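You operate a simulated robot arm through the tools that you are given. There is no shell and no other tool. Be economical: measure what you need, move in short steps, check, and stop when the job is done.

You are at the controls of a simulated robot arm. One attempt, no reset.

JOB
Put things in order on the front bench top. At the end: the blue wiping pad from the front bench top stands on top of the grey guard panel; the silver drilled block from the front bench top is on the brown taped carton; the blue rest block from the front bench top stands where the silver drilled block stood; the silver spacer puck from the front bench top stands where the blue rest block stood; whatever was shut is shut again. Leave all else as you found it, and nothing knocked over.

It is judged by the outcome, as a careful person would: the job done as asked, and still so three seconds after it is handed in. It fails if anything else is knocked over, pushed out of place, dropped, spilled or broken.

ROBOT AND FRAMES
A 6-joint arm with a two-finger parallel gripper, fixed in place. Base frame: the origin is at the foot of the arm, x ahead of it, y to its left, z up; the work surface is at about z = 0.9. Lengths are in m, angles in degrees, forces in N, time in s.
With the tool pointing down near the work surface it reaches from about 0.36 to 0.76 m from the base axis. Its first joint turns from -66.0 to 66.0 degrees. Payload 2.45 kg.
The tool frame sits at the grasp point between the pads (the TCP): z along the fingers, y along the line on which they close. The tips reach 0.024 m beyond it. Largest opening 0.068 m; finger width 0.017, thickness 0.01; the body of the gripper, 0.04 by 0.07 m, starts 0.041 m behind the TCP.
Orientation is that of the tool frame in the base frame, as a unit quaternion [x, y, z, w]. With the fingers straight down and closing along the base's y, the tool's x points along the base's -x, its y along +y and its z along -z.

CONTROLS
- The arm moves only by the tool servo_tool. Its argument "steps" is a list of rows, each a list of 3 entries, a list of its own where there are three numbers: the closure, from 0 (fully open) to 1 (shut), then the shift along the tool's x, y, z in cm, then the turn, a rotation vector about the tool's x, y, z in degrees. In form: [[hand, [x, y, z], [rx, ry, rz]], ...]. A call has 1 to 8 rows; each row is the pose to reach, as a shift and turn from the pose commanded when the call began, along the tool's axes at that moment. A row lasts 0.2 s, in which the tool goes at most 0.05 m and 8.6 degrees; a call with a longer step from one row to the next is refused whole, and so is a gripper value outside its range. Where a pose cannot be reached the arm comes as near as it can. A force on the tool above 40 N (or 10 N above the force at the start of the call, whichever is more), or a blocked arm, ends the call early, and 0.2 s more pass. Each finger travels about 0.108 m/s and halts on what it meets, pressing with about 26 N; the grip force reading is that of the motor and also rises with nothing between the fingers. The clock runs only during rows and for 0.2 s after the last one: add rows that repeat a pose to give the fingers time. The reply holds the time, the measured pose of the TCP, the force on the tool along the base axes, the opening and the grip force, in the units named above and with some noise, with the torque about the TCP (base axes, N m) and any sound that the robot's microphone picked up, and new pictures: "views" is both (left out), scene, wrist or none.
- Cameras (640 x 400 px; columns grow to the right, rows downward): "scene" is fixed at [0.1616, 0.4251, 1.4446]; the picture's right is [-0.75, -0.66, 0.00], its down [-0.47, 0.53, -0.71] and it looks along [0.47, -0.53, -0.71] (base axes); focal length 214 px, centre (320, 200). "wrist" rides on the gripper at [0.084, 0.011, -0.075] in the tool frame; the picture's right is [-0.13, 0.99, 0.00], its down [-0.60, -0.08, -0.79] and it looks along [-0.79, -0.10, 0.61] (tool axes); focal length 251 px, centre (320, 200).
- probe_pixels(camera, pixels): for up to 12 pixels [column, row] of the newest picture of that camera ("zoom" is the newest enlarged one), the place [x, y, z] in the base frame of the surface seen there, good to about 0.002 m, but the place of the scene camera against the robot may be out by one fixed shift of up to 0.012 m in any direction. No time passes.
- close_up(camera, box): a new picture of the part [left, top, right, bottom] of that camera's present view, enlarged. No time passes.
- hand_in(): hands the job in; it is judged then, once.

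Go step by step. Measure first, check grasps and placings, and put right what went wrong. The budget is 80 turns and 200 pictures, counting those below and the enlarged ones. Unless the task says otherwise, let go and move clear before handing in, and close with one line.

The tools are called after "Emit:" as name(argument=value, ...) on one line, values as JSON. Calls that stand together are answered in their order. servo_tool: Moves the arm, as the interface text tells. Its arguments: {"type":"object","properties":{"steps":{"type":"array","items":{"type":"array"}},"views":{"type":"string","enum":["both","scene","wrist","none"]}},"required":["steps"]} The other tools are called the same way: probe_pixels (camera, pixels) gives the place of the surface under pixels of a picture; close_up (camera, box) takes an enlarged picture of a part of a camera's view; hand_in () hands the job in.

At the start:

```text
clock: 0.0
tool_pos: [0.4754, -0.1615, 1.284]
tcp_rot: [0.001, 1.0, -0.001, 0.001]
force: [0.4, 0.2, -0.2]
ft_torque: [0.01, -0.01, 0.0]
finger_gap: 0.0679
finger_force: 0.1
```

scene: 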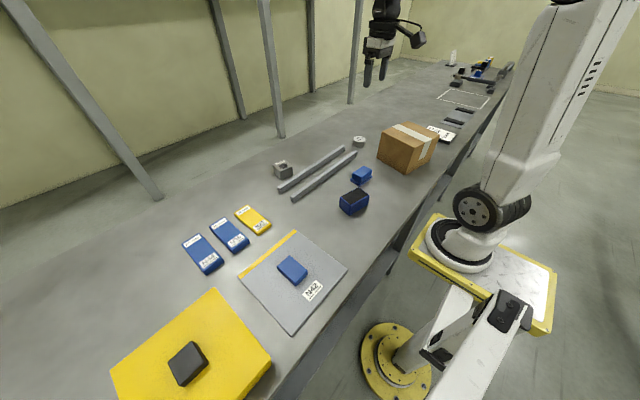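
wrist: 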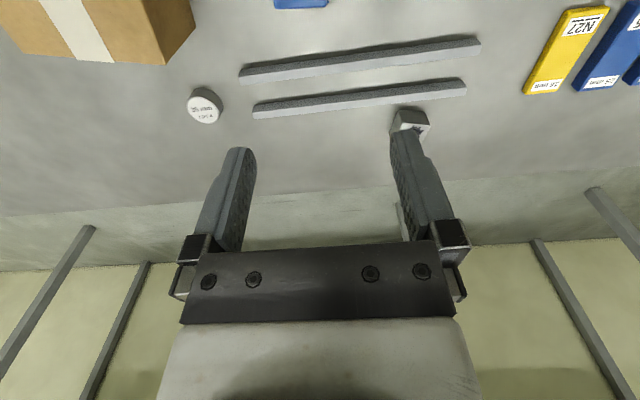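

The scene shows a grey panel with a blue block on it (292,270), a blue block with dark top (353,201), a blue block (361,175), a silver block (283,170), a silver puck (358,141), and the carton (408,147). I'll enlarge these to identify them.

Emit:
close_up(camera="scene", box=[260, 110, 460, 235])

Emit:
close_up(camera="scene", box=[110, 195, 360, 400])

Emit:
probe_pixels(camera="scene", pixels=[[283, 163], [353, 194], [361, 172], [358, 138], [408, 130], [292, 268], [300, 295], [270, 270], [310, 180], [325, 215], [187, 362], [253, 218]])

```text
3.20 times, centred on (360, 172) of scene
```

zoom: 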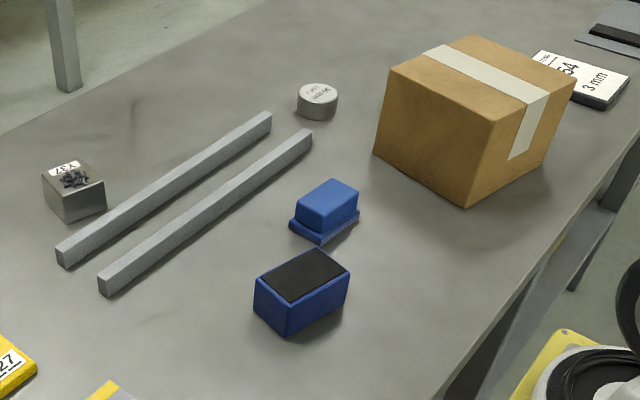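

```text
1.95 times, centred on (235, 298) of scene
```

zoom: 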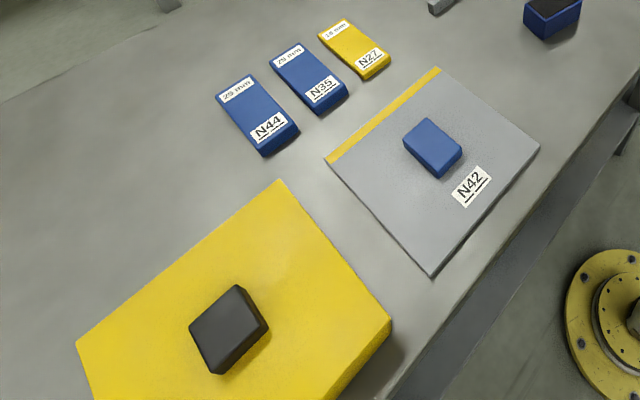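

```text
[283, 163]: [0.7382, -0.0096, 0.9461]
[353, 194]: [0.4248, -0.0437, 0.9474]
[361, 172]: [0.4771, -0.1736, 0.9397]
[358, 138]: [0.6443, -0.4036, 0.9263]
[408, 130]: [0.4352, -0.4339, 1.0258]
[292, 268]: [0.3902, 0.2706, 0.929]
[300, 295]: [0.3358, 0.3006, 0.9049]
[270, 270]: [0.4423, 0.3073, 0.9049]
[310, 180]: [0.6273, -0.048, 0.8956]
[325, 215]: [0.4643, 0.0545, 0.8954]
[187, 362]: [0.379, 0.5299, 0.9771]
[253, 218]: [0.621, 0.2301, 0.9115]
```

The blue candidates need to be told apart, so I'll enlarge each one and the far end of the bench.

Emit:
close_up(camera="scene", box=[325, 155, 397, 220])

Emit:
close_up(camera="scene", box=[230, 220, 355, 340])

Emit:
close_up(camera="scene", box=[400, 40, 540, 150])

Emit:
close_up(camera="scene", box=[262, 130, 382, 205])

```text
6.15 times, centred on (361, 188) of scene
```

zoom: 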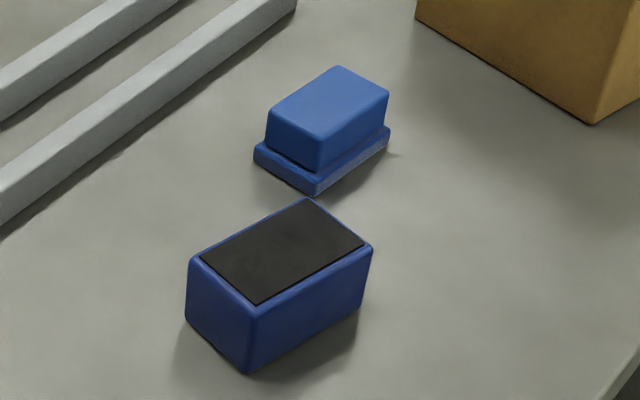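

```text
3.33 times, centred on (292, 280) of scene
```

zoom: 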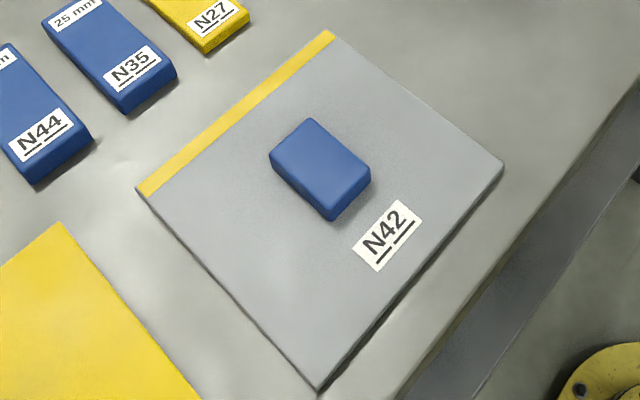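

```text
3.64 times, centred on (470, 95) of scene
```

zoom: 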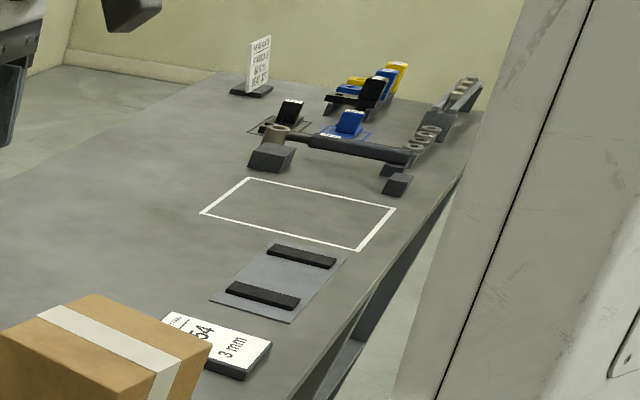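

```text
5.33 times, centred on (322, 168) of scene
```

zoom: 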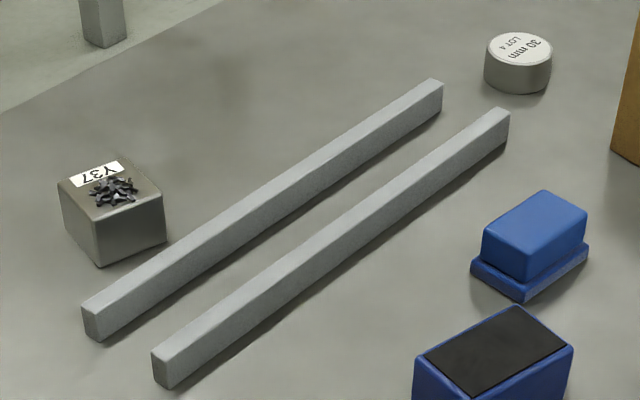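

The flanged blue block at (361,172), a grip body on a wider foot, is probably the wiping pad. The black-topped blue block at (353,194) looks like the rest block, and Y37 with swarf on top is the drilled block. I'll move in over them with the wrist camera to confirm.

Emit:
servo_tool(steps=[[0, [1.3, 1.2, 4.4], [0, 0, 0]], [0, [2.7, 2.5, 9], [0, 0, 0]], [0, [4, 3.7, 13.4], [0, 0, 0]], [0, [5.5, 5, 17], [0, 0, 0]], [0, [5.5, 5, 17], [0, 0, 0]]], views="both")

```text
clock: 1.2
tool_pos: [0.4205, -0.1125, 1.1123]
tcp_rot: [0.0, 1.0, -0.002, 0.0]
force: [-0.2, -0.6, 0.7]
ft_torque: [0.0, -0.03, -0.03]
finger_gap: 0.0682
finger_force: 0.0
```

scene: 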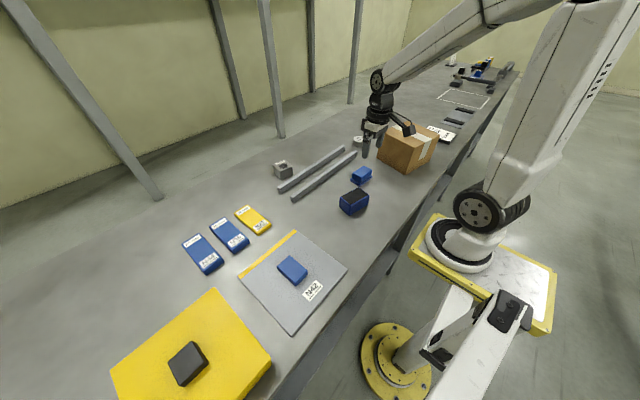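
wrist: 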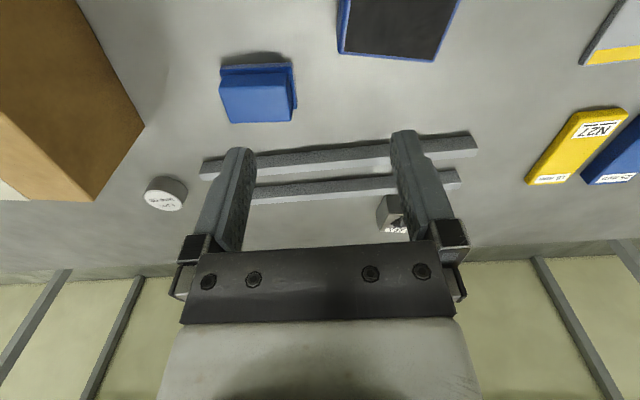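

The wrist view shows the flanged block at (258,92), the black-topped block at (400,22) and the silver block at (392,213). I'll enlarge and probe them.

Emit:
close_up(camera="wrist", box=[200, 40, 320, 130])

Emit:
close_up(camera="wrist", box=[360, 180, 430, 250])

Emit:
probe_pixels(camera="wrist", pixels=[[222, 87], [291, 85], [293, 68], [225, 72], [292, 107], [220, 64], [296, 100], [345, 48], [433, 58], [460, 4], [165, 202], [392, 229]])

Emit:
probe_pixels(camera="scene", pixels=[[351, 174], [359, 179], [372, 172], [364, 166], [350, 178], [371, 178], [340, 199], [349, 206], [368, 195], [358, 187], [353, 194], [361, 172]])

```text
4.44 times, centred on (260, 85) of wrist
```

zoom: 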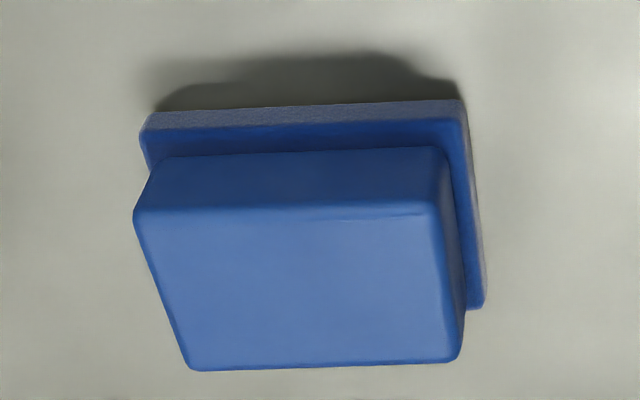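

```text
5.71 times, centred on (395, 215) of wrist
```

zoom: 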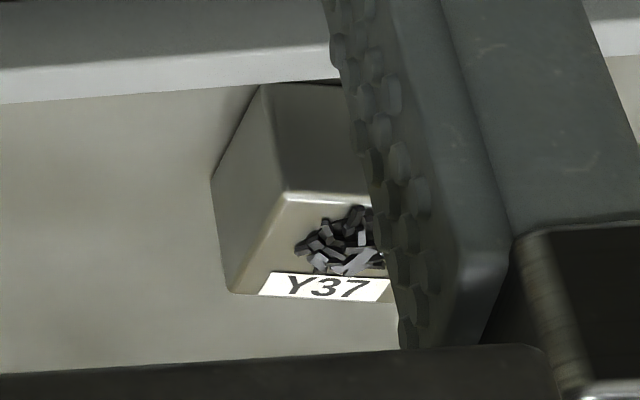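

```text
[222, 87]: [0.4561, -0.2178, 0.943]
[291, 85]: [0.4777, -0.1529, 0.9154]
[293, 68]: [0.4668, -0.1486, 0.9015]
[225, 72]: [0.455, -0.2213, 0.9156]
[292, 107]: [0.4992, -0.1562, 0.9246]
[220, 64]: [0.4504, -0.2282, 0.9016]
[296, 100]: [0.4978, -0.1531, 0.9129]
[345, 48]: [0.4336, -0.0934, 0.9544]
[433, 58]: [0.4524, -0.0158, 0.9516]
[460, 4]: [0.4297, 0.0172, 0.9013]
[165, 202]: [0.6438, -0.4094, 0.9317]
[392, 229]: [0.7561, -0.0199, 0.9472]
```

```text
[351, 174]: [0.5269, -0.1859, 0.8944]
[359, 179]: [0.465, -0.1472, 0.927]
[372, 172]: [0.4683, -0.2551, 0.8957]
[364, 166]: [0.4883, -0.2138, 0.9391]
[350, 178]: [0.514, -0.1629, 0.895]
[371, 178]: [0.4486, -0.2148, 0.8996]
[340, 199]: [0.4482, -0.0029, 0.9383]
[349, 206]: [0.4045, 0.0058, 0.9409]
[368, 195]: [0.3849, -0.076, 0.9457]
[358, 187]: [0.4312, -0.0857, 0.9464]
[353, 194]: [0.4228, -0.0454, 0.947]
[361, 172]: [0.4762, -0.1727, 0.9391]
```

The flanged block has a grey felt sole, so it is the wiping pad. The silver block carries loose swarf, so I'll keep it level and move it gently. Next I'll measure the pad.

Emit:
close_up(camera="wrist", box=[200, 40, 320, 130])

Emit:
probe_pixels(camera="zoom", pixels=[[148, 218], [425, 208], [195, 362], [455, 352], [150, 120], [460, 105], [478, 300], [300, 290], [300, 180], [455, 120], [160, 138], [320, 20]])

Emit:
probe_pixels(camera="scene", pixels=[[295, 232], [243, 282], [292, 331], [346, 270], [278, 270], [303, 285], [290, 258], [325, 270], [270, 255], [300, 245], [275, 300], [325, 255]])

```text
4.44 times, centred on (260, 85) of wrist
```

zoom: 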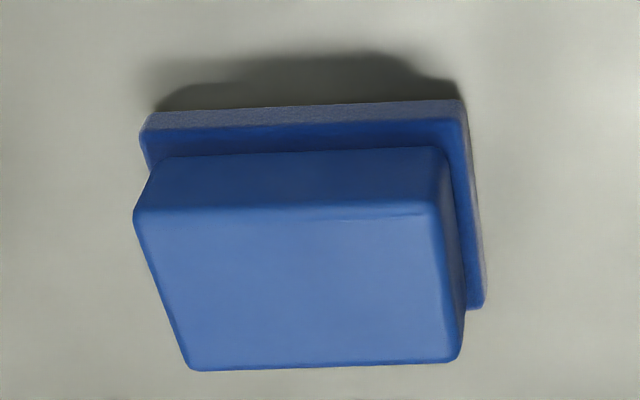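

```text
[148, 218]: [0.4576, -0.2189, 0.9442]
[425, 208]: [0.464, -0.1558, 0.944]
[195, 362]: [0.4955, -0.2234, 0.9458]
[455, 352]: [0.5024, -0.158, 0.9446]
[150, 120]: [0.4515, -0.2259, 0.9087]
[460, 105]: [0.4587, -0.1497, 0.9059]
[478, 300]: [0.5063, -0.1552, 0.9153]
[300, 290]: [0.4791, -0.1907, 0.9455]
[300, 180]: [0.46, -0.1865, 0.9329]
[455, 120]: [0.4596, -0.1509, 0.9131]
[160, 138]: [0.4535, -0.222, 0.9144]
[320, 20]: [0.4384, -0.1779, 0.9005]
```

```text
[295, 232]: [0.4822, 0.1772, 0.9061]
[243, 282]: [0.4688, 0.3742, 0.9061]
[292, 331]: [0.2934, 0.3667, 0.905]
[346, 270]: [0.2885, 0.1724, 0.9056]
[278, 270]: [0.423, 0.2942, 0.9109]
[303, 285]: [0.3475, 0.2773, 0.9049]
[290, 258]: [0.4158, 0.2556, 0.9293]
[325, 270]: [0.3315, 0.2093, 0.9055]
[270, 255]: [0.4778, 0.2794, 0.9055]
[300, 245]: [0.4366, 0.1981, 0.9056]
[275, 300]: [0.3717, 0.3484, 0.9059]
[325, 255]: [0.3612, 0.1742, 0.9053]
```

The pad body measures about 39 × 67 mm, centred at (0.480, −0.189), with its top at 0.945 and its long axis 6° off y. I'll turn the hand about 96° while moving over it.

Emit:
servo_tool(steps=[[0, [-0.8, -1, 0], [0, 0, 8.5]], [0, [-1.6, -2, 0], [0, 0, 17]], [0, [-2.4, -3, 0], [0, 0, 25.5]], [0, [-3.2, -4, 0], [0, 0, 34]], [0, [-4, -5, 0], [0, 0, 42.5]], [0, [-4.8, -6, 0], [0, 0, 51]], [0, [-5.4, -7, 0], [0, 0, 59.5]], [0, [-5.95, -7.65, 0], [0, 0, 68]]], views="none")

Emit:
servo_tool(steps=[[0, [0, 0, 1], [0, 0, 8]], [0, [0, 0, 2], [0, 0, 16]], [0, [0, 0, 4], [0, 0, 24]], [0, [0, 0, 5], [0, 0, 28]], [0, [0, 0, 5], [0, 0, 28]]], views="both")

```text
clock: 3.0
tool_pos: [0.4825, -0.1889, 1.1152]
tcp_rot: [0.56, 0.829, 0.0, 0.001]
force: [0.0, -0.1, -0.4]
ft_torque: [0.03, -0.02, -0.01]
finger_gap: 0.0682
finger_force: 0.1
```

```text
clock: 4.2
tool_pos: [0.4809, -0.1882, 1.0656]
tcp_rot: [0.743, 0.669, 0.0, 0.001]
force: [0.1, -0.4, -0.5]
ft_torque: [0.02, 0.0, 0.02]
finger_gap: 0.068
finger_force: 0.1
```

scene: 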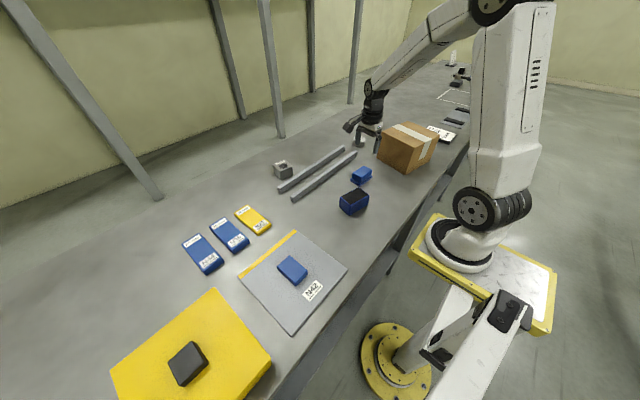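
wrist: 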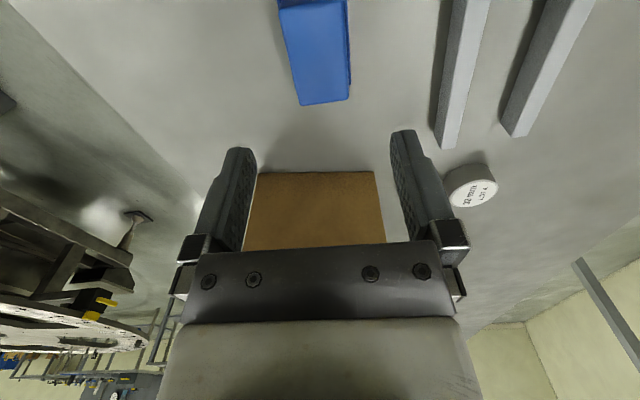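

The pad is visible at (320,60); I'll probe its top corners to fine-tune the yaw and centre.

Emit:
probe_pixels(camera="wrist", pixels=[[302, 101], [346, 96], [290, 40], [349, 40], [285, 12], [345, 12], [320, 60], [320, 90]])

```text
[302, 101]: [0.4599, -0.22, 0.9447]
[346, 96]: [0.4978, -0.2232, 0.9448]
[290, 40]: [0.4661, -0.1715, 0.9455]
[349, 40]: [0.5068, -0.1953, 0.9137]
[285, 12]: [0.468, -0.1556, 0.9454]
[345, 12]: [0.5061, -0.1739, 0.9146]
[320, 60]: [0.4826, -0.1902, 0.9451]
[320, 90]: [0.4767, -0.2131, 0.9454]
```

The yaw agrees (7° against 6°), so I'll descend with a small correction and grip.

Emit:
servo_tool(steps=[[0, [0, 0.2, 4], [0, 0, 1]], [0, [0, 0.2, 8], [0, 0, 1]], [0, [0, 0.2, 11], [0, 0, 1]], [0, [0, 0.2, 12.3], [0, 0, 1]], [0.3, [0, 0.2, 12.3], [0, 0, 1]], [0.6, [0, 0.2, 12.3], [0, 0, 1]], [0.8, [0, 0.2, 12.3], [0, 0, 1]], [0.8, [0, 0.2, 12.3], [0, 0, 1]]], views="wrist")

```text
clock: 6.0
tool_pos: [0.4842, -0.1893, 0.9414]
tcp_rot: [0.748, 0.663, -0.001, 0.001]
force: [0.4, -0.7, 0.6]
ft_torque: [-0.01, 0.01, 0.0]
finger_gap: 0.0433
finger_force: 25.7
```

wrist: 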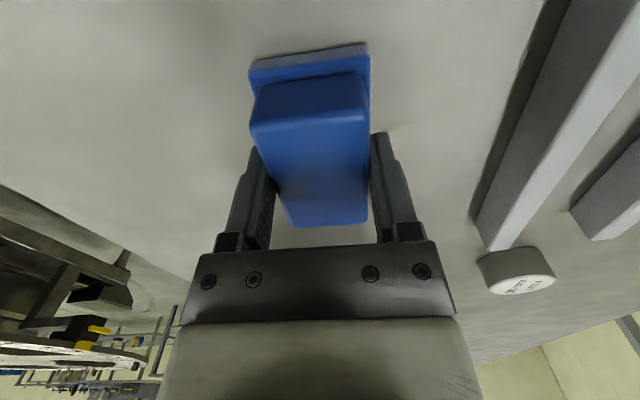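

The pad is gripped with a 43 mm gap. I'll lift it and carry it towards the panel, checking on the way.

Emit:
servo_tool(steps=[[0.8, [0, 0, -1], [0, 0, 0]], [0.8, [0, 0, -4], [0, 0, 0]], [0.8, [0, 0, -8], [0, 0, 0]], [0.8, [0, 0, -12], [0, 0, 0]], [0.8, [0, 0, -16], [0, 0, 0]], [0.8, [4, -1.7, -17], [0, 0, 0]], [0.8, [8, -3.4, -17], [0, 0, 0]], [0.8, [12, -5.1, -17], [0, 0, 0]]], views="none")

Emit:
servo_tool(steps=[[0.8, [4.3, -1.9, 0], [0, 0, 0]], [0.8, [8.6, -3.8, 0], [0, 0, 0]], [0.8, [12.9, -5.7, 0], [0, 0, 0]], [0.8, [17.2, -7.6, 0], [0, 0, 0]], [0.8, [21.5, -9.5, 0], [0, 0, 0]], [0.8, [25.8, -11.4, 0], [0, 0, 0]], [0.8, [29.1, -13, 0], [0, 0, 0]], [0.8, [29.1, -13, 0], [0, 0, 0]]], views="both")

```text
clock: 7.8
tool_pos: [0.4454, -0.0595, 1.1096]
tcp_rot: [0.749, 0.663, 0.0, 0.001]
force: [0.0, 0.1, -1.2]
ft_torque: [-0.04, -0.04, 0.03]
finger_gap: 0.0435
finger_force: 26.0
```

```text
clock: 9.6
tool_pos: [0.351, 0.2422, 1.1113]
tcp_rot: [0.749, 0.663, 0.0, 0.002]
force: [-0.1, -0.5, -0.9]
ft_torque: [-0.01, -0.01, -0.01]
finger_gap: 0.0434
finger_force: 26.3
```

scene: 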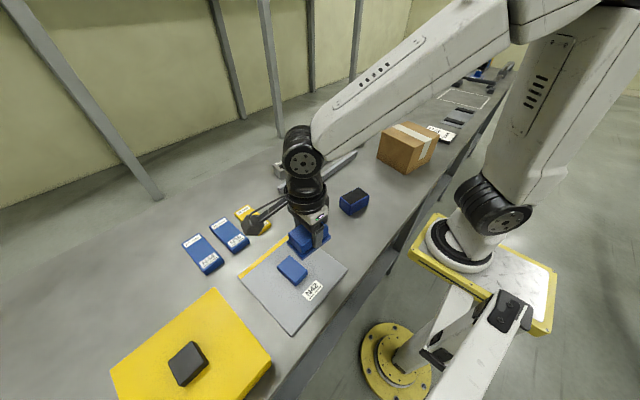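
wrist: 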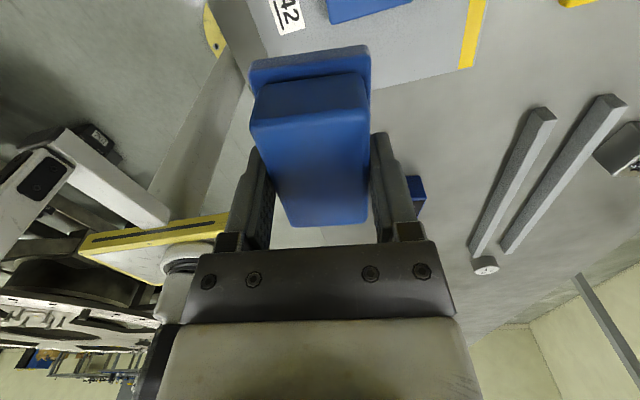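

The panel's corners, the blue block on it and the label all show. I'll compare wrist and scene probes to fix the scene offset and pick a clear spot.

Emit:
probe_pixels(camera="wrist", pixels=[[460, 67], [477, 67], [485, 3], [335, 20], [408, 8], [303, 28], [278, 30], [385, 60]])

Emit:
close_up(camera="scene", box=[230, 220, 355, 340])

Emit:
probe_pixels(camera="zoom", pixels=[[308, 121], [273, 156], [329, 210], [369, 178], [318, 383], [145, 190], [500, 163], [335, 35], [355, 250], [420, 215], [330, 220], [270, 170]])

```text
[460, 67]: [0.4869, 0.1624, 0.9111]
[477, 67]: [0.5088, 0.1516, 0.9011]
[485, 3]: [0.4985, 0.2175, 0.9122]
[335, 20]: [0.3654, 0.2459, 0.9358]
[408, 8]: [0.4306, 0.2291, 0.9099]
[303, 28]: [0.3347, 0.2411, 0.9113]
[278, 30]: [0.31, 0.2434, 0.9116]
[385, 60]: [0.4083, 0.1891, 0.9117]
```

```text
3.33 times, centred on (292, 280) of scene
```

zoom: 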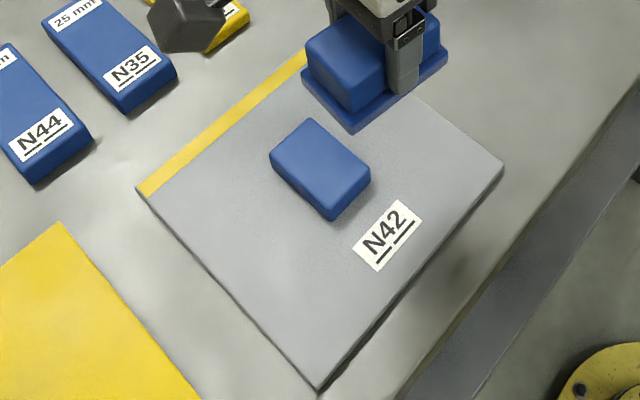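

```text
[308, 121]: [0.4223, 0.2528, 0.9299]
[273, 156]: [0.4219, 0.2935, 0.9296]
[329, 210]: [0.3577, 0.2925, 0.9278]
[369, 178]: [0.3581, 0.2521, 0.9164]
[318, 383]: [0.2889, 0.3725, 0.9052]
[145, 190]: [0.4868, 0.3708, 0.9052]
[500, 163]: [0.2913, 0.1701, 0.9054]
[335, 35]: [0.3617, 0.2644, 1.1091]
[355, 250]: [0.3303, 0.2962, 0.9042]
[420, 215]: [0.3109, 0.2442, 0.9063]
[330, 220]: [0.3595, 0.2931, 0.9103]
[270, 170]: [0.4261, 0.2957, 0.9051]
```

Scene offset is about (0, −5, +6) mm. On the panel's right strip (true y 0.165–0.246) I'll put the pad lengthwise along x at about (0.345, 0.203). That clears the blue block (y from 0.246) and the label (y from 0.24), so I'll turn the hand back 97°.

Emit:
servo_tool(steps=[[0.8, [-0.5, 0, 0], [0, 0, -8.4]], [0.8, [-1, 0, 0], [0, 0, -16.8]], [0.8, [-1.5, 0, 0], [0, 0, -25.2]], [0.8, [-2, 0, 0], [0, 0, -33.6]], [0.8, [-2.5, 0, 0], [0, 0, -42]], [0.8, [-3, 0, 0], [0, 0, -50.4]], [0.8, [-3.5, -0.1, 0], [0, 0, -58.8]], [0.8, [-3.9, -0.1, 0], [0, 0, -67]]], views="none")

Emit:
servo_tool(steps=[[0.8, [0, 0, 0], [0, 0, -8]], [0.8, [0, 0, 1], [0, 0, -16]], [0.8, [0, 0, 3], [0, 0, -24]], [0.8, [0, 0, 5], [0, 0, -30]], [0.8, [0, 0, 7], [0, 0, -30]], [0.8, [0, 0, 7], [0, 0, -30]]], views="both")

```text
clock: 11.4
tool_pos: [0.3475, 0.2029, 1.11]
tcp_rot: [0.258, 0.966, 0.0, 0.001]
force: [0.1, 0.1, -1.7]
ft_torque: [0.0, -0.03, 0.03]
finger_gap: 0.0437
finger_force: 26.0
```

```text
clock: 12.8
tool_pos: [0.3467, 0.2029, 1.0394]
tcp_rot: [-0.001, 1.0, -0.001, 0.001]
force: [0.2, 0.2, -0.5]
ft_torque: [0.02, 0.0, -0.03]
finger_gap: 0.0438
finger_force: 25.6
```

scene: 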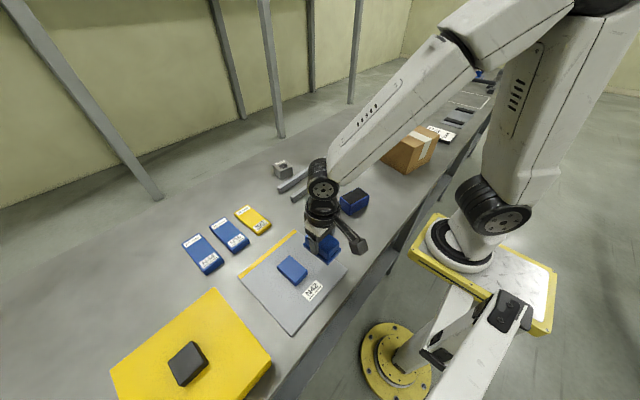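
wrist: 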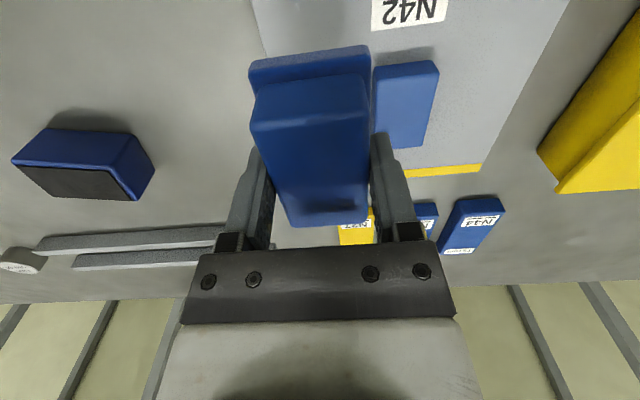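

The pad is aligned over the strip and clear of the blue block. I'll lower it to about 11 mm above its grasp height on the bench, the panel's thickness, and then open partway.

Emit:
servo_tool(steps=[[0.8, [0, 0, 4], [0, 0, 0]], [0.8, [0, 0, 7], [0, 0, 0]], [0.8, [0, 0, 8.2], [0, 0, 0]], [0.8, [0, 0, 8.6], [0, 0, 0]], [0.8, [0, 0, 8.7], [0, 0, 0]], [0.8, [0, 0, 8.7], [0, 0, 0]]], views="both")

```text
clock: 14.2
tool_pos: [0.3471, 0.2039, 0.9529]
tcp_rot: [-0.001, 1.0, -0.001, 0.001]
force: [0.1, 0.4, -0.7]
ft_torque: [-0.01, 0.02, 0.02]
finger_gap: 0.0435
finger_force: 25.8
```

scene: 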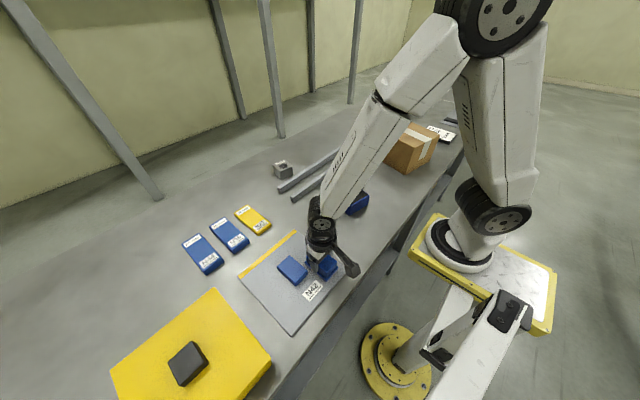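
wrist: 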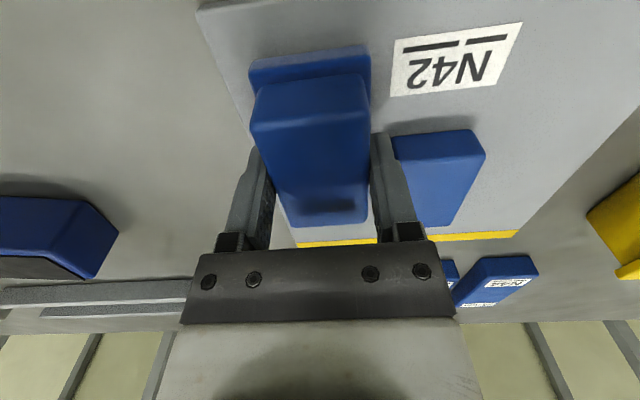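

There is no contact force yet, so I'll lower in 1 mm steps.

Emit:
servo_tool(steps=[[0.8, [0, 0, 0.1], [0, 0, 0]], [0.8, [0, 0, 0.1], [0, 0, 0]]], views="none")

Emit:
servo_tool(steps=[[0.8, [0, 0, 0.1], [0, 0, 0]], [0.8, [0, 0, 0.1], [0, 0, 0]]], views="none")

```text
clock: 14.8
tool_pos: [0.348, 0.2038, 0.9511]
tcp_rot: [0.0, 1.0, -0.001, 0.001]
force: [-0.8, -0.4, -0.9]
ft_torque: [-0.02, 0.03, -0.01]
finger_gap: 0.0435
finger_force: 25.8
```

```text
clock: 15.4
tool_pos: [0.3477, 0.2028, 0.9522]
tcp_rot: [0.0, 1.0, -0.001, 0.0]
force: [-2.0, -6.0, 19.5]
ft_torque: [-0.08, 0.06, 0.04]
finger_gap: 0.0438
finger_force: 26.1
```

The reading of 19.5 N is contact. I'll back off 1 mm, open partway, then retreat up.

Emit:
servo_tool(steps=[[0.8, [0, 0, -0.08], [0, 0, 0]], [0.5, [0, 0, -0.08], [0, 0, 0]], [0.15, [0, 0, -0.08], [0, 0, 0]], [0.15, [0, 0, -0.08], [0, 0, 0]], [0.15, [0, 0, -2], [0, 0, 0]], [0.15, [0, 0, -5], [0, 0, 0]], [0.15, [0, 0, -10], [0, 0, 0]], [0, [0, 0, -14], [0, 0, 0]]], views="both")

```text
clock: 17.2
tool_pos: [0.3485, 0.204, 1.0931]
tcp_rot: [0.0, 1.0, -0.001, 0.0]
force: [-1.0, -0.7, 0.1]
ft_torque: [0.01, 0.01, 0.01]
finger_gap: 0.068
finger_force: 0.0
```

scene: 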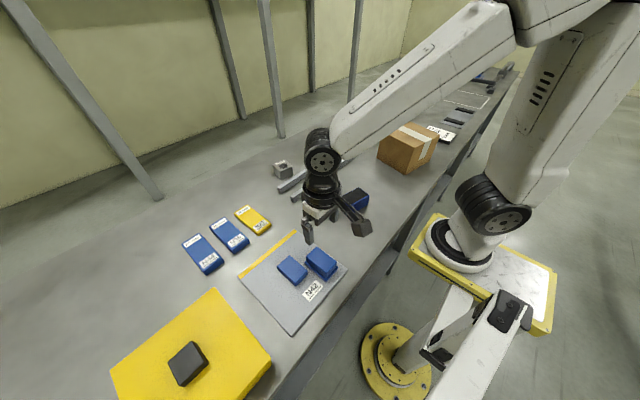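
wrist: 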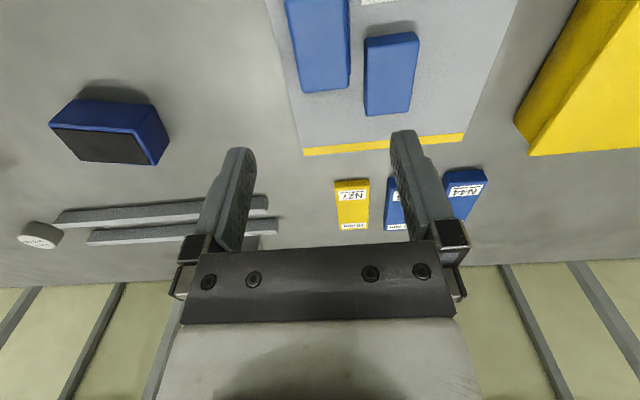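

The pad is down on the panel beside the blue block. Next I'll move over to look at the silver block.

Emit:
servo_tool(steps=[[0, [-3.1, -2.7, 0], [0, 0, 0]], [0, [-6.2, -5.4, 0], [0, 0, 0]], [0, [-9.3, -8, 0], [0, 0, 0]], [0, [-12.4, -10.7, 0], [0, 0, 0]], [0, [-15.5, -13.4, 0], [0, 0, 0]], [0, [-18.6, -16, 0], [0, 0, 0]], [0, [-21.7, -18.7, 0], [0, 0, 0]], [0, [-25, -21.4, 0], [0, 0, 0]]], views="both")

```text
clock: 19.0
tool_pos: [0.5992, -0.0126, 1.0931]
tcp_rot: [0.0, 1.0, -0.001, 0.001]
force: [1.3, -0.2, -0.7]
ft_torque: [0.0, 0.0, -0.02]
finger_gap: 0.068
finger_force: 0.1
```

scene: 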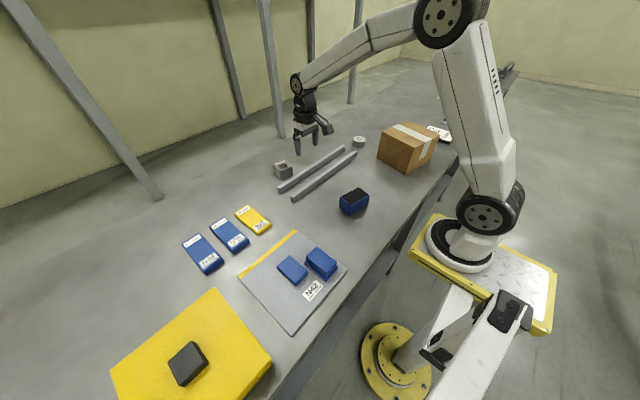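
wrist: 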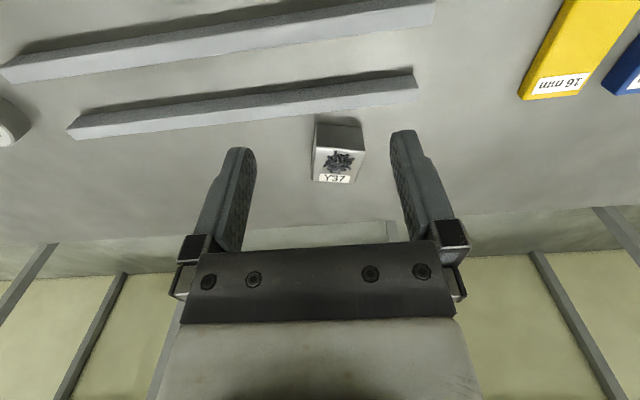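

The silver block is centred at (337,150). I'll enlarge and probe its corners and the nearby rail.

Emit:
close_up(camera="wrist", box=[290, 100, 386, 190])

Emit:
probe_pixels(camera="wrist", pixels=[[317, 148], [362, 152], [355, 180], [315, 178], [318, 127], [361, 130], [417, 88], [410, 75], [300, 107], [70, 137], [345, 200], [300, 160]])

```text
4.44 times, centred on (338, 145) of wrist
```

zoom: 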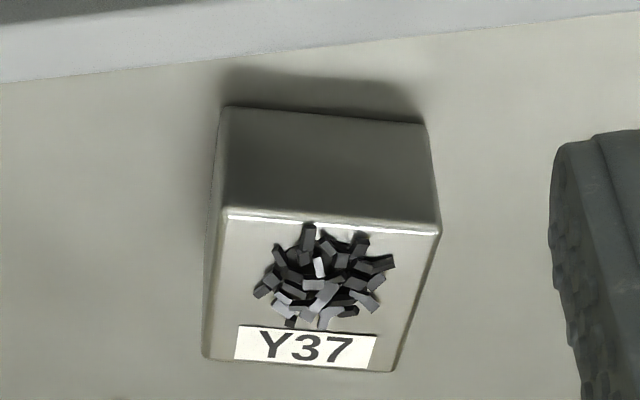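

```text
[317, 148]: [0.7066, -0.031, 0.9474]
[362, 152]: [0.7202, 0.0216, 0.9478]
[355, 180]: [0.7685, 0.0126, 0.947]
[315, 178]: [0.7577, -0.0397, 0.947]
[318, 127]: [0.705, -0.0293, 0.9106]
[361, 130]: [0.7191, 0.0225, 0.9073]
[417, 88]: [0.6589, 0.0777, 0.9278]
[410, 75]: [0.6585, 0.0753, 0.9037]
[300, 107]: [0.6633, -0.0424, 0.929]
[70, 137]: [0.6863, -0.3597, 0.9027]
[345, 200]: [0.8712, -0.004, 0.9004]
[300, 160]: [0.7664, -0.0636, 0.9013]
```

The block is about 52 × 50 mm, centred at (0.738, −0.0095), top at 0.9475 and yawed 12°. I'll go over it with a 12° turn and come down to z≈1.0 to check before grasping.

Emit:
servo_tool(steps=[[0, [-4, 0.1, 0], [0, 0, 4]], [0, [-8, 0.2, 0], [0, 0, 8]], [0, [-12, 0.3, 0], [0, 0, 12]], [0, [-13.9, 0.3, 3], [0, 0, 12]], [0, [-13.9, 0.3, 7], [0, 0, 12]], [0, [-13.9, 0.3, 9], [0, 0, 12]], [0, [-13.9, 0.3, 9], [0, 0, 12]]], views="both")

```text
clock: 20.6
tool_pos: [0.738, -0.0085, 1.0033]
tcp_rot: [0.105, 0.995, -0.001, 0.001]
force: [-0.6, 0.9, 0.2]
ft_torque: [-0.01, -0.01, -0.01]
finger_gap: 0.0681
finger_force: 0.0
```

scene: 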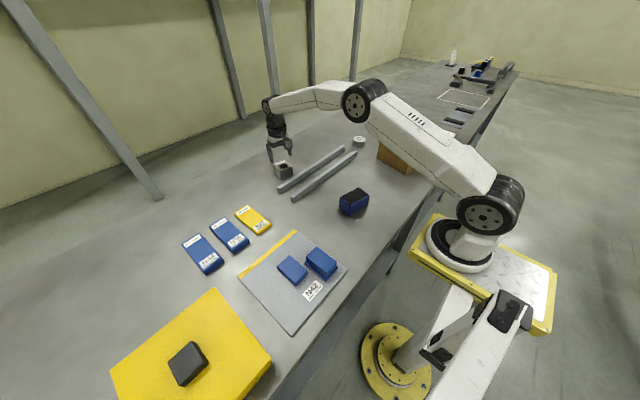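
wrist: 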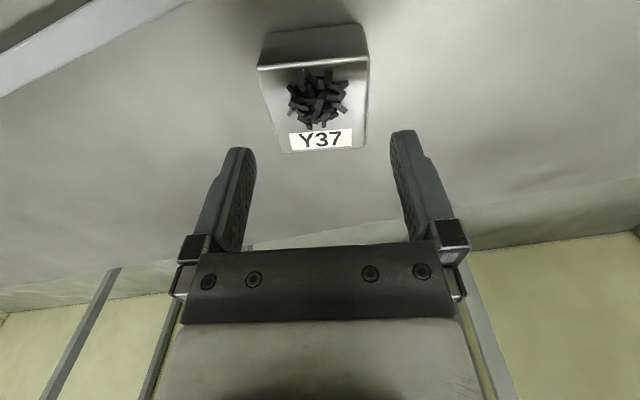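

Emit:
probe_pixels(camera="wrist", pixels=[[262, 70], [366, 65], [362, 145], [286, 150], [318, 85], [268, 40], [362, 30]])

```text
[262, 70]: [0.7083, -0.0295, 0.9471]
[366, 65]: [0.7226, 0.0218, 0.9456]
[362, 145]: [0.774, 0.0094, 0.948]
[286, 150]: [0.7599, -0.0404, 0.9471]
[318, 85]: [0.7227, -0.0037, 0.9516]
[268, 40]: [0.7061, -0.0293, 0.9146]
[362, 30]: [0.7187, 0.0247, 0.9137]
```

The centre refines to (0.740, −0.010) and the yaw to about 13.5°. I'll descend and close gently.

Emit:
servo_tool(steps=[[0, [-0.2, -0.1, 3], [0, 0, 1.5]], [0, [-0.2, -0.1, 6], [0, 0, 1.5]], [0, [-0.2, -0.1, 7.1], [0, 0, 1.5]], [0.1, [-0.2, -0.1, 7.1], [0, 0, 1.5]], [0.2, [-0.2, -0.1, 7.1], [0, 0, 1.5]], [0.4, [-0.2, -0.1, 7.1], [0, 0, 1.5]], [0.6, [-0.2, -0.1, 7.1], [0, 0, 1.5]], [0.6, [-0.2, -0.1, 7.1], [0, 0, 1.5]]], views="wrist")

```text
clock: 22.4
tool_pos: [0.7373, -0.0094, 0.93]
tcp_rot: [0.117, 0.993, 0.0, 0.001]
force: [0.1, -1.2, -0.4]
ft_torque: [0.04, -0.1, -0.09]
finger_gap: 0.0601
finger_force: 26.1
```

wrist: 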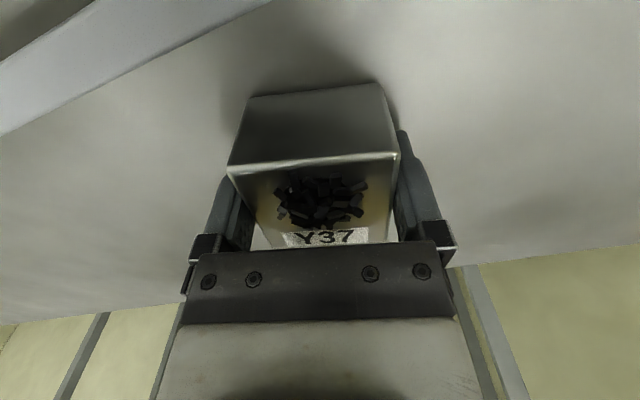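

It's gripped. I'll lift gently, keeping it level.

Emit:
servo_tool(steps=[[0.6, [0, 0, -0.5], [0, 0, 0]], [0.6, [0, 0, -1.5], [0, 0, 0]], [0.6, [0, 0, -3.5], [0, 0, 0]], [0.6, [0, 0, -6], [0, 0, 0]], [0.6, [0, 0, -9], [0, 0, 0]], [0.6, [0, 0, -12], [0, 0, 0]], [0.6, [0, 0, -15], [0, 0, 0]], [0.6, [0, 0, -17], [0, 0, 0]]], views="wrist")

```text
clock: 24.2
tool_pos: [0.7373, -0.0105, 1.1012]
tcp_rot: [0.118, 0.993, -0.002, 0.002]
force: [0.1, -0.2, -3.6]
ft_torque: [-0.01, -0.01, 0.0]
finger_gap: 0.06
finger_force: 26.1
```

wrist: 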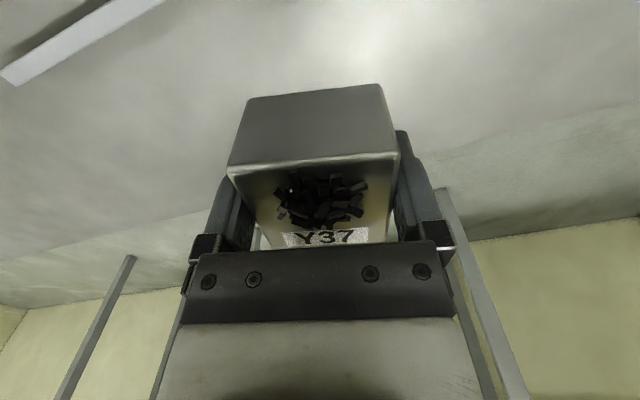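

The swarf is stable. I'll carry it slowly toward the carton.

Emit:
servo_tool(steps=[[0.6, [0.6, -1, -0.5], [0, 0, 0]], [0.6, [2, -3, -1.5], [0, 0, 0]], [0.6, [3.6, -5.8, -3], [0, 0, 0]], [0.6, [5.2, -8.6, -4], [0, 0, 0]], [0.6, [6.8, -11.4, -5], [0, 0, 0]], [0.6, [8.4, -14.2, -6], [0, 0, 0]], [0.6, [10, -16.8, -6], [0, 0, 0]], [0.6, [11.4, -19, -6], [0, 0, 0]]], views="none")

Emit:
servo_tool(steps=[[0.6, [0.8, -1.2, 0], [0, 0, 0]], [0.6, [2.2, -3.6, 0], [0, 0, 0]], [0.6, [3.8, -6.4, 0], [0, 0, 0]], [0.6, [5.2, -8.4, 0], [0, 0, 0]], [0.6, [6, -9.5, 0], [0, 0, 0]], [0.6, [6, -9.5, 0], [0, 0, 0]]], views="both")

```text
clock: 26.0
tool_pos: [0.5822, -0.1669, 1.1602]
tcp_rot: [0.117, 0.993, -0.001, 0.001]
force: [0.3, -0.7, -3.8]
ft_torque: [0.03, 0.02, -0.01]
finger_gap: 0.0601
finger_force: 26.0
```

```text
clock: 27.4
tool_pos: [0.5023, -0.2447, 1.1606]
tcp_rot: [0.117, 0.993, -0.001, 0.001]
force: [-0.9, 0.2, -4.6]
ft_torque: [-0.03, 0.03, 0.01]
finger_gap: 0.0599
finger_force: 26.2
```

scene: 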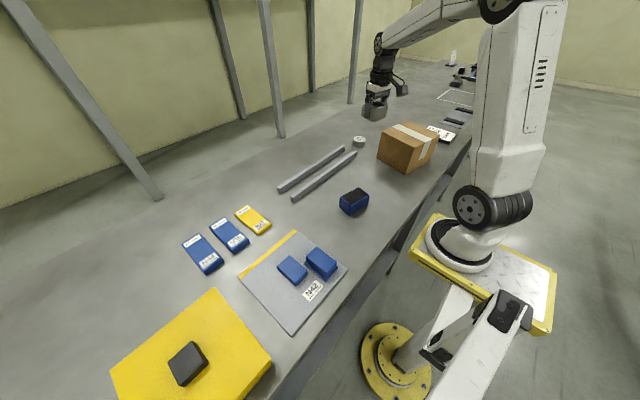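
wrist: 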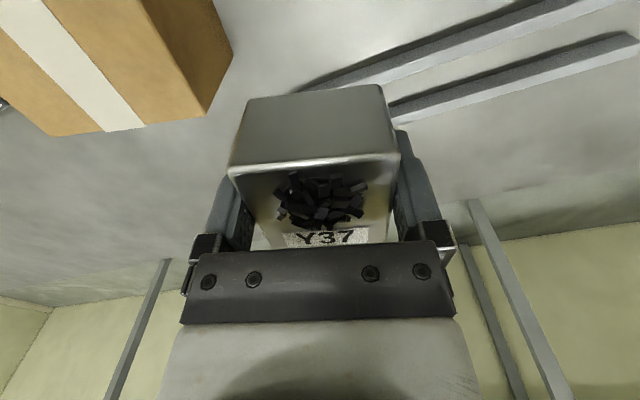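

Both cameras now see the carton unobstructed, so I'll probe its top.

Emit:
probe_pixels(camera="scene", pixels=[[396, 123], [437, 137], [415, 152], [382, 132], [400, 135], [420, 132], [410, 140], [390, 130]])

Emit:
probe_pixels(camera="wrist", pixels=[[140, 5], [200, 110], [140, 122], [52, 132], [100, 60], [60, 20], [20, 90], [105, 128]])

Emit:
close_up(camera="scene", box=[365, 110, 465, 180])

```text
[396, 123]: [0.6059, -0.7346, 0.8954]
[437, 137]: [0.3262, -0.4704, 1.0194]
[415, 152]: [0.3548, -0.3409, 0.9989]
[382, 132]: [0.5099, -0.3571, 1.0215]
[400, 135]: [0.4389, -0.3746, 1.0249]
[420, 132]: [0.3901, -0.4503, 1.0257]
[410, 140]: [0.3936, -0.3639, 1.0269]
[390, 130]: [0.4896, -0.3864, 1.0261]
```

```text
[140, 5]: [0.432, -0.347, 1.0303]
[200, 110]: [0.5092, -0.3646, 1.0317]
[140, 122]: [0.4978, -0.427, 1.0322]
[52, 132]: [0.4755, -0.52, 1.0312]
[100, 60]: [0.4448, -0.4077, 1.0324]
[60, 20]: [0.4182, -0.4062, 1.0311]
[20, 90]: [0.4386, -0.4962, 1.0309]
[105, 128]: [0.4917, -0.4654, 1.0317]
```

```text
5.71 times, centred on (415, 145) of scene
```

zoom: 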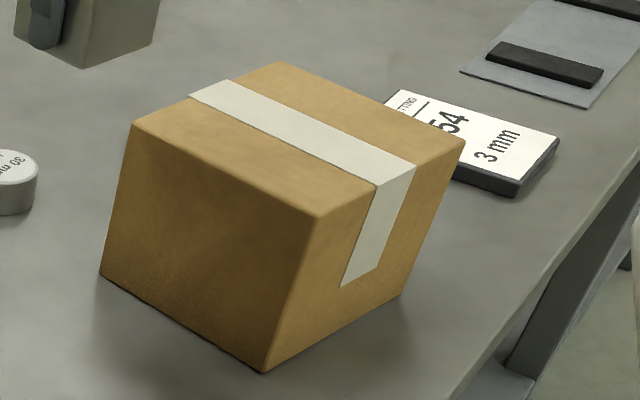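

Emit:
probe_pixels(camera="zoom", pixels=[[282, 66], [137, 127], [317, 212], [460, 140], [298, 142], [10, 165], [20, 152]])

```text
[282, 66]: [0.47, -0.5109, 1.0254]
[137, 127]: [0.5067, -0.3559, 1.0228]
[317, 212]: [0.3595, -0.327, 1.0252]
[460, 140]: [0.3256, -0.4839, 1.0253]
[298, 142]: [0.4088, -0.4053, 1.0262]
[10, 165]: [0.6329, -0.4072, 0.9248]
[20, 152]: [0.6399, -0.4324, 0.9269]
```

The carton top is centred at about (0.4165, −0.425), z 1.0315, and already aligned with the block. I'll carry over and then descend slowly.

Emit:
servo_tool(steps=[[0.6, [0.2, -1, 0], [0, 0, 0]], [0.6, [0.8, -4, 0], [0, 0, 0]], [0.6, [1.6, -7.5, 0], [0, 0, 0]], [0.6, [2.4, -11, 0], [0, 0, 0]], [0.6, [3.1, -14.5, 0], [0, 0, 0]], [0.6, [3.8, -17.5, 0], [0, 0, 0]], [0.6, [4.17, -19.5, 0], [0, 0, 0]], [0.6, [4.17, -19.5, 0], [0, 0, 0]]], views="none")

Emit:
servo_tool(steps=[[0.6, [0, 0, 1], [0, 0, 0]], [0.6, [0, 0, 3.5], [0, 0, 0]], [0.6, [0, 0, 6], [0, 0, 0]], [0.6, [0, 0, 8.2], [0, 0, 0]], [0.6, [0, 0, 9], [0, 0, 0]], [0.6, [0, 0, 9.4], [0, 0, 0]], [0.6, [0, 0, 9.4], [0, 0, 0]]], views="both")

```text
clock: 29.2
tool_pos: [0.4164, -0.4246, 1.1598]
tcp_rot: [0.118, 0.993, -0.001, 0.001]
force: [-0.2, 0.4, -3.9]
ft_torque: [0.01, 0.01, 0.05]
finger_gap: 0.0598
finger_force: 25.9
```

```text
clock: 30.8
tool_pos: [0.4149, -0.4267, 1.0678]
tcp_rot: [0.117, 0.993, -0.001, 0.001]
force: [0.4, -0.3, -3.2]
ft_torque: [-0.04, -0.01, 0.01]
finger_gap: 0.0597
finger_force: 26.0
```

scene: 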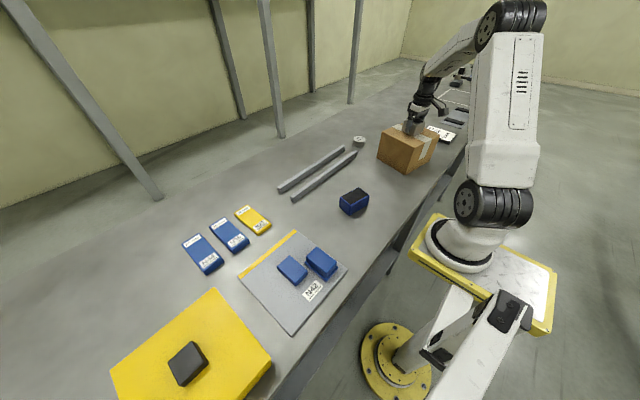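
wrist: 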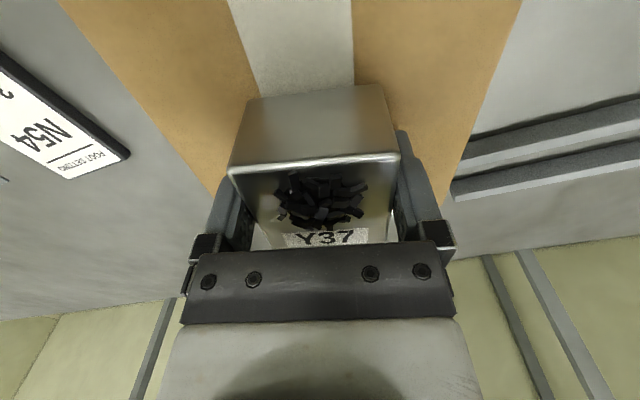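

It's centred on the carton and about 5 mm up. I'll lower in small steps until it touches.

Emit:
servo_tool(steps=[[0.6, [0, 0, 0.2], [0, 0, 0]], [0.6, [0, 0, 0.4], [0, 0, 0]], [0.6, [0, 0, 0.4], [0, 0, 0]]], views="none")

Emit:
servo_tool(steps=[[0.6, [0, 0, 0.1], [0, 0, 0]], [0.6, [0, 0, 0.2], [0, 0, 0]]], views="none")

```text
clock: 31.6
tool_pos: [0.4157, -0.426, 1.0633]
tcp_rot: [0.118, 0.993, 0.0, 0.001]
force: [1.7, -1.4, -3.5]
ft_torque: [-0.02, 0.0, -0.03]
finger_gap: 0.0598
finger_force: 26.1
```

```text
clock: 32.2
tool_pos: [0.4157, -0.4246, 1.0615]
tcp_rot: [0.118, 0.993, 0.0, 0.001]
force: [0.2, 0.6, -3.7]
ft_torque: [0.03, 0.07, 0.01]
finger_gap: 0.0598
finger_force: 26.5
```

Emit:
servo_tool(steps=[[0.6, [0, 0, 0.1], [0, 0, 0]], [0.6, [0, 0, 0.1], [0, 0, 0]]], views="none")

Emit:
servo_tool(steps=[[0.6, [0, 0, 0.08], [0, 0, 0]], [0.6, [0, 0, 0.08], [0, 0, 0]]], views="none")

```text
clock: 32.8
tool_pos: [0.4157, -0.4262, 1.0594]
tcp_rot: [0.117, 0.993, -0.001, 0.001]
force: [0.3, -0.1, -3.4]
ft_torque: [-0.03, 0.02, 0.02]
finger_gap: 0.0599
finger_force: 26.3
```

```text
clock: 33.4
tool_pos: [0.4171, -0.4258, 1.06]
tcp_rot: [0.118, 0.993, -0.002, 0.001]
force: [-0.7, 3.0, 3.2]
ft_torque: [0.29, -0.05, 0.05]
finger_gap: 0.0601
finger_force: 26.0
```

It's touching (the z force went from −3.5 to +3.2 N). I'll open slowly and rise straight up.

Emit:
servo_tool(steps=[[0.3, [0, 0, 0], [0, 0, 0]], [0.1, [0, 0, 0], [0, 0, 0]], [0, [0, 0, 0], [0, 0, 0]], [0, [0, 0, 0], [0, 0, 0]], [0, [0, 0, -1], [0, 0, 0]], [0, [0, 0, -3], [0, 0, 0]], [0, [0, 0, -6], [0, 0, 0]], [0, [0, 0, -10], [0, 0, 0]]], views="both")

```text
clock: 35.2
tool_pos: [0.4172, -0.4262, 1.1597]
tcp_rot: [0.117, 0.993, -0.002, 0.001]
force: [-0.3, 0.2, -0.5]
ft_torque: [0.01, 0.01, -0.04]
finger_gap: 0.0681
finger_force: 0.0
```

scene: 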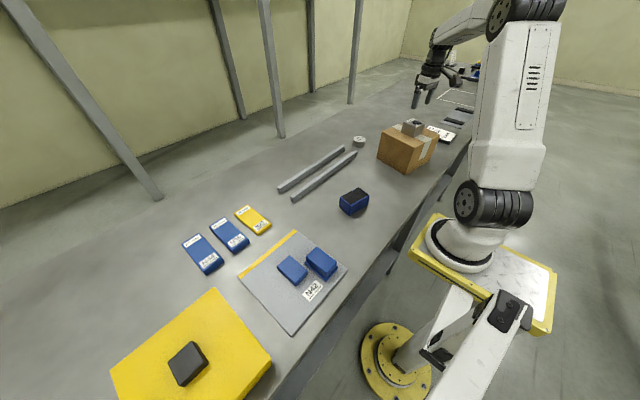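
wrist: 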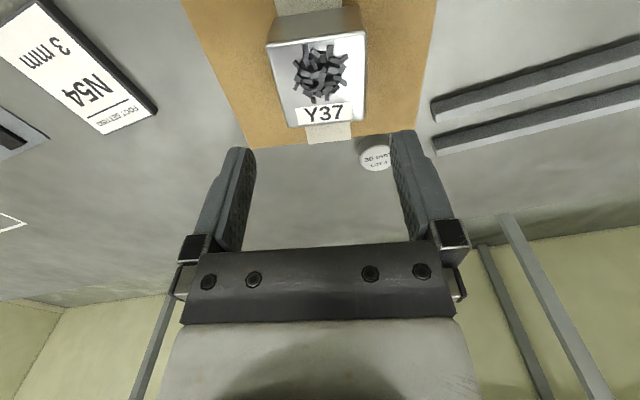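

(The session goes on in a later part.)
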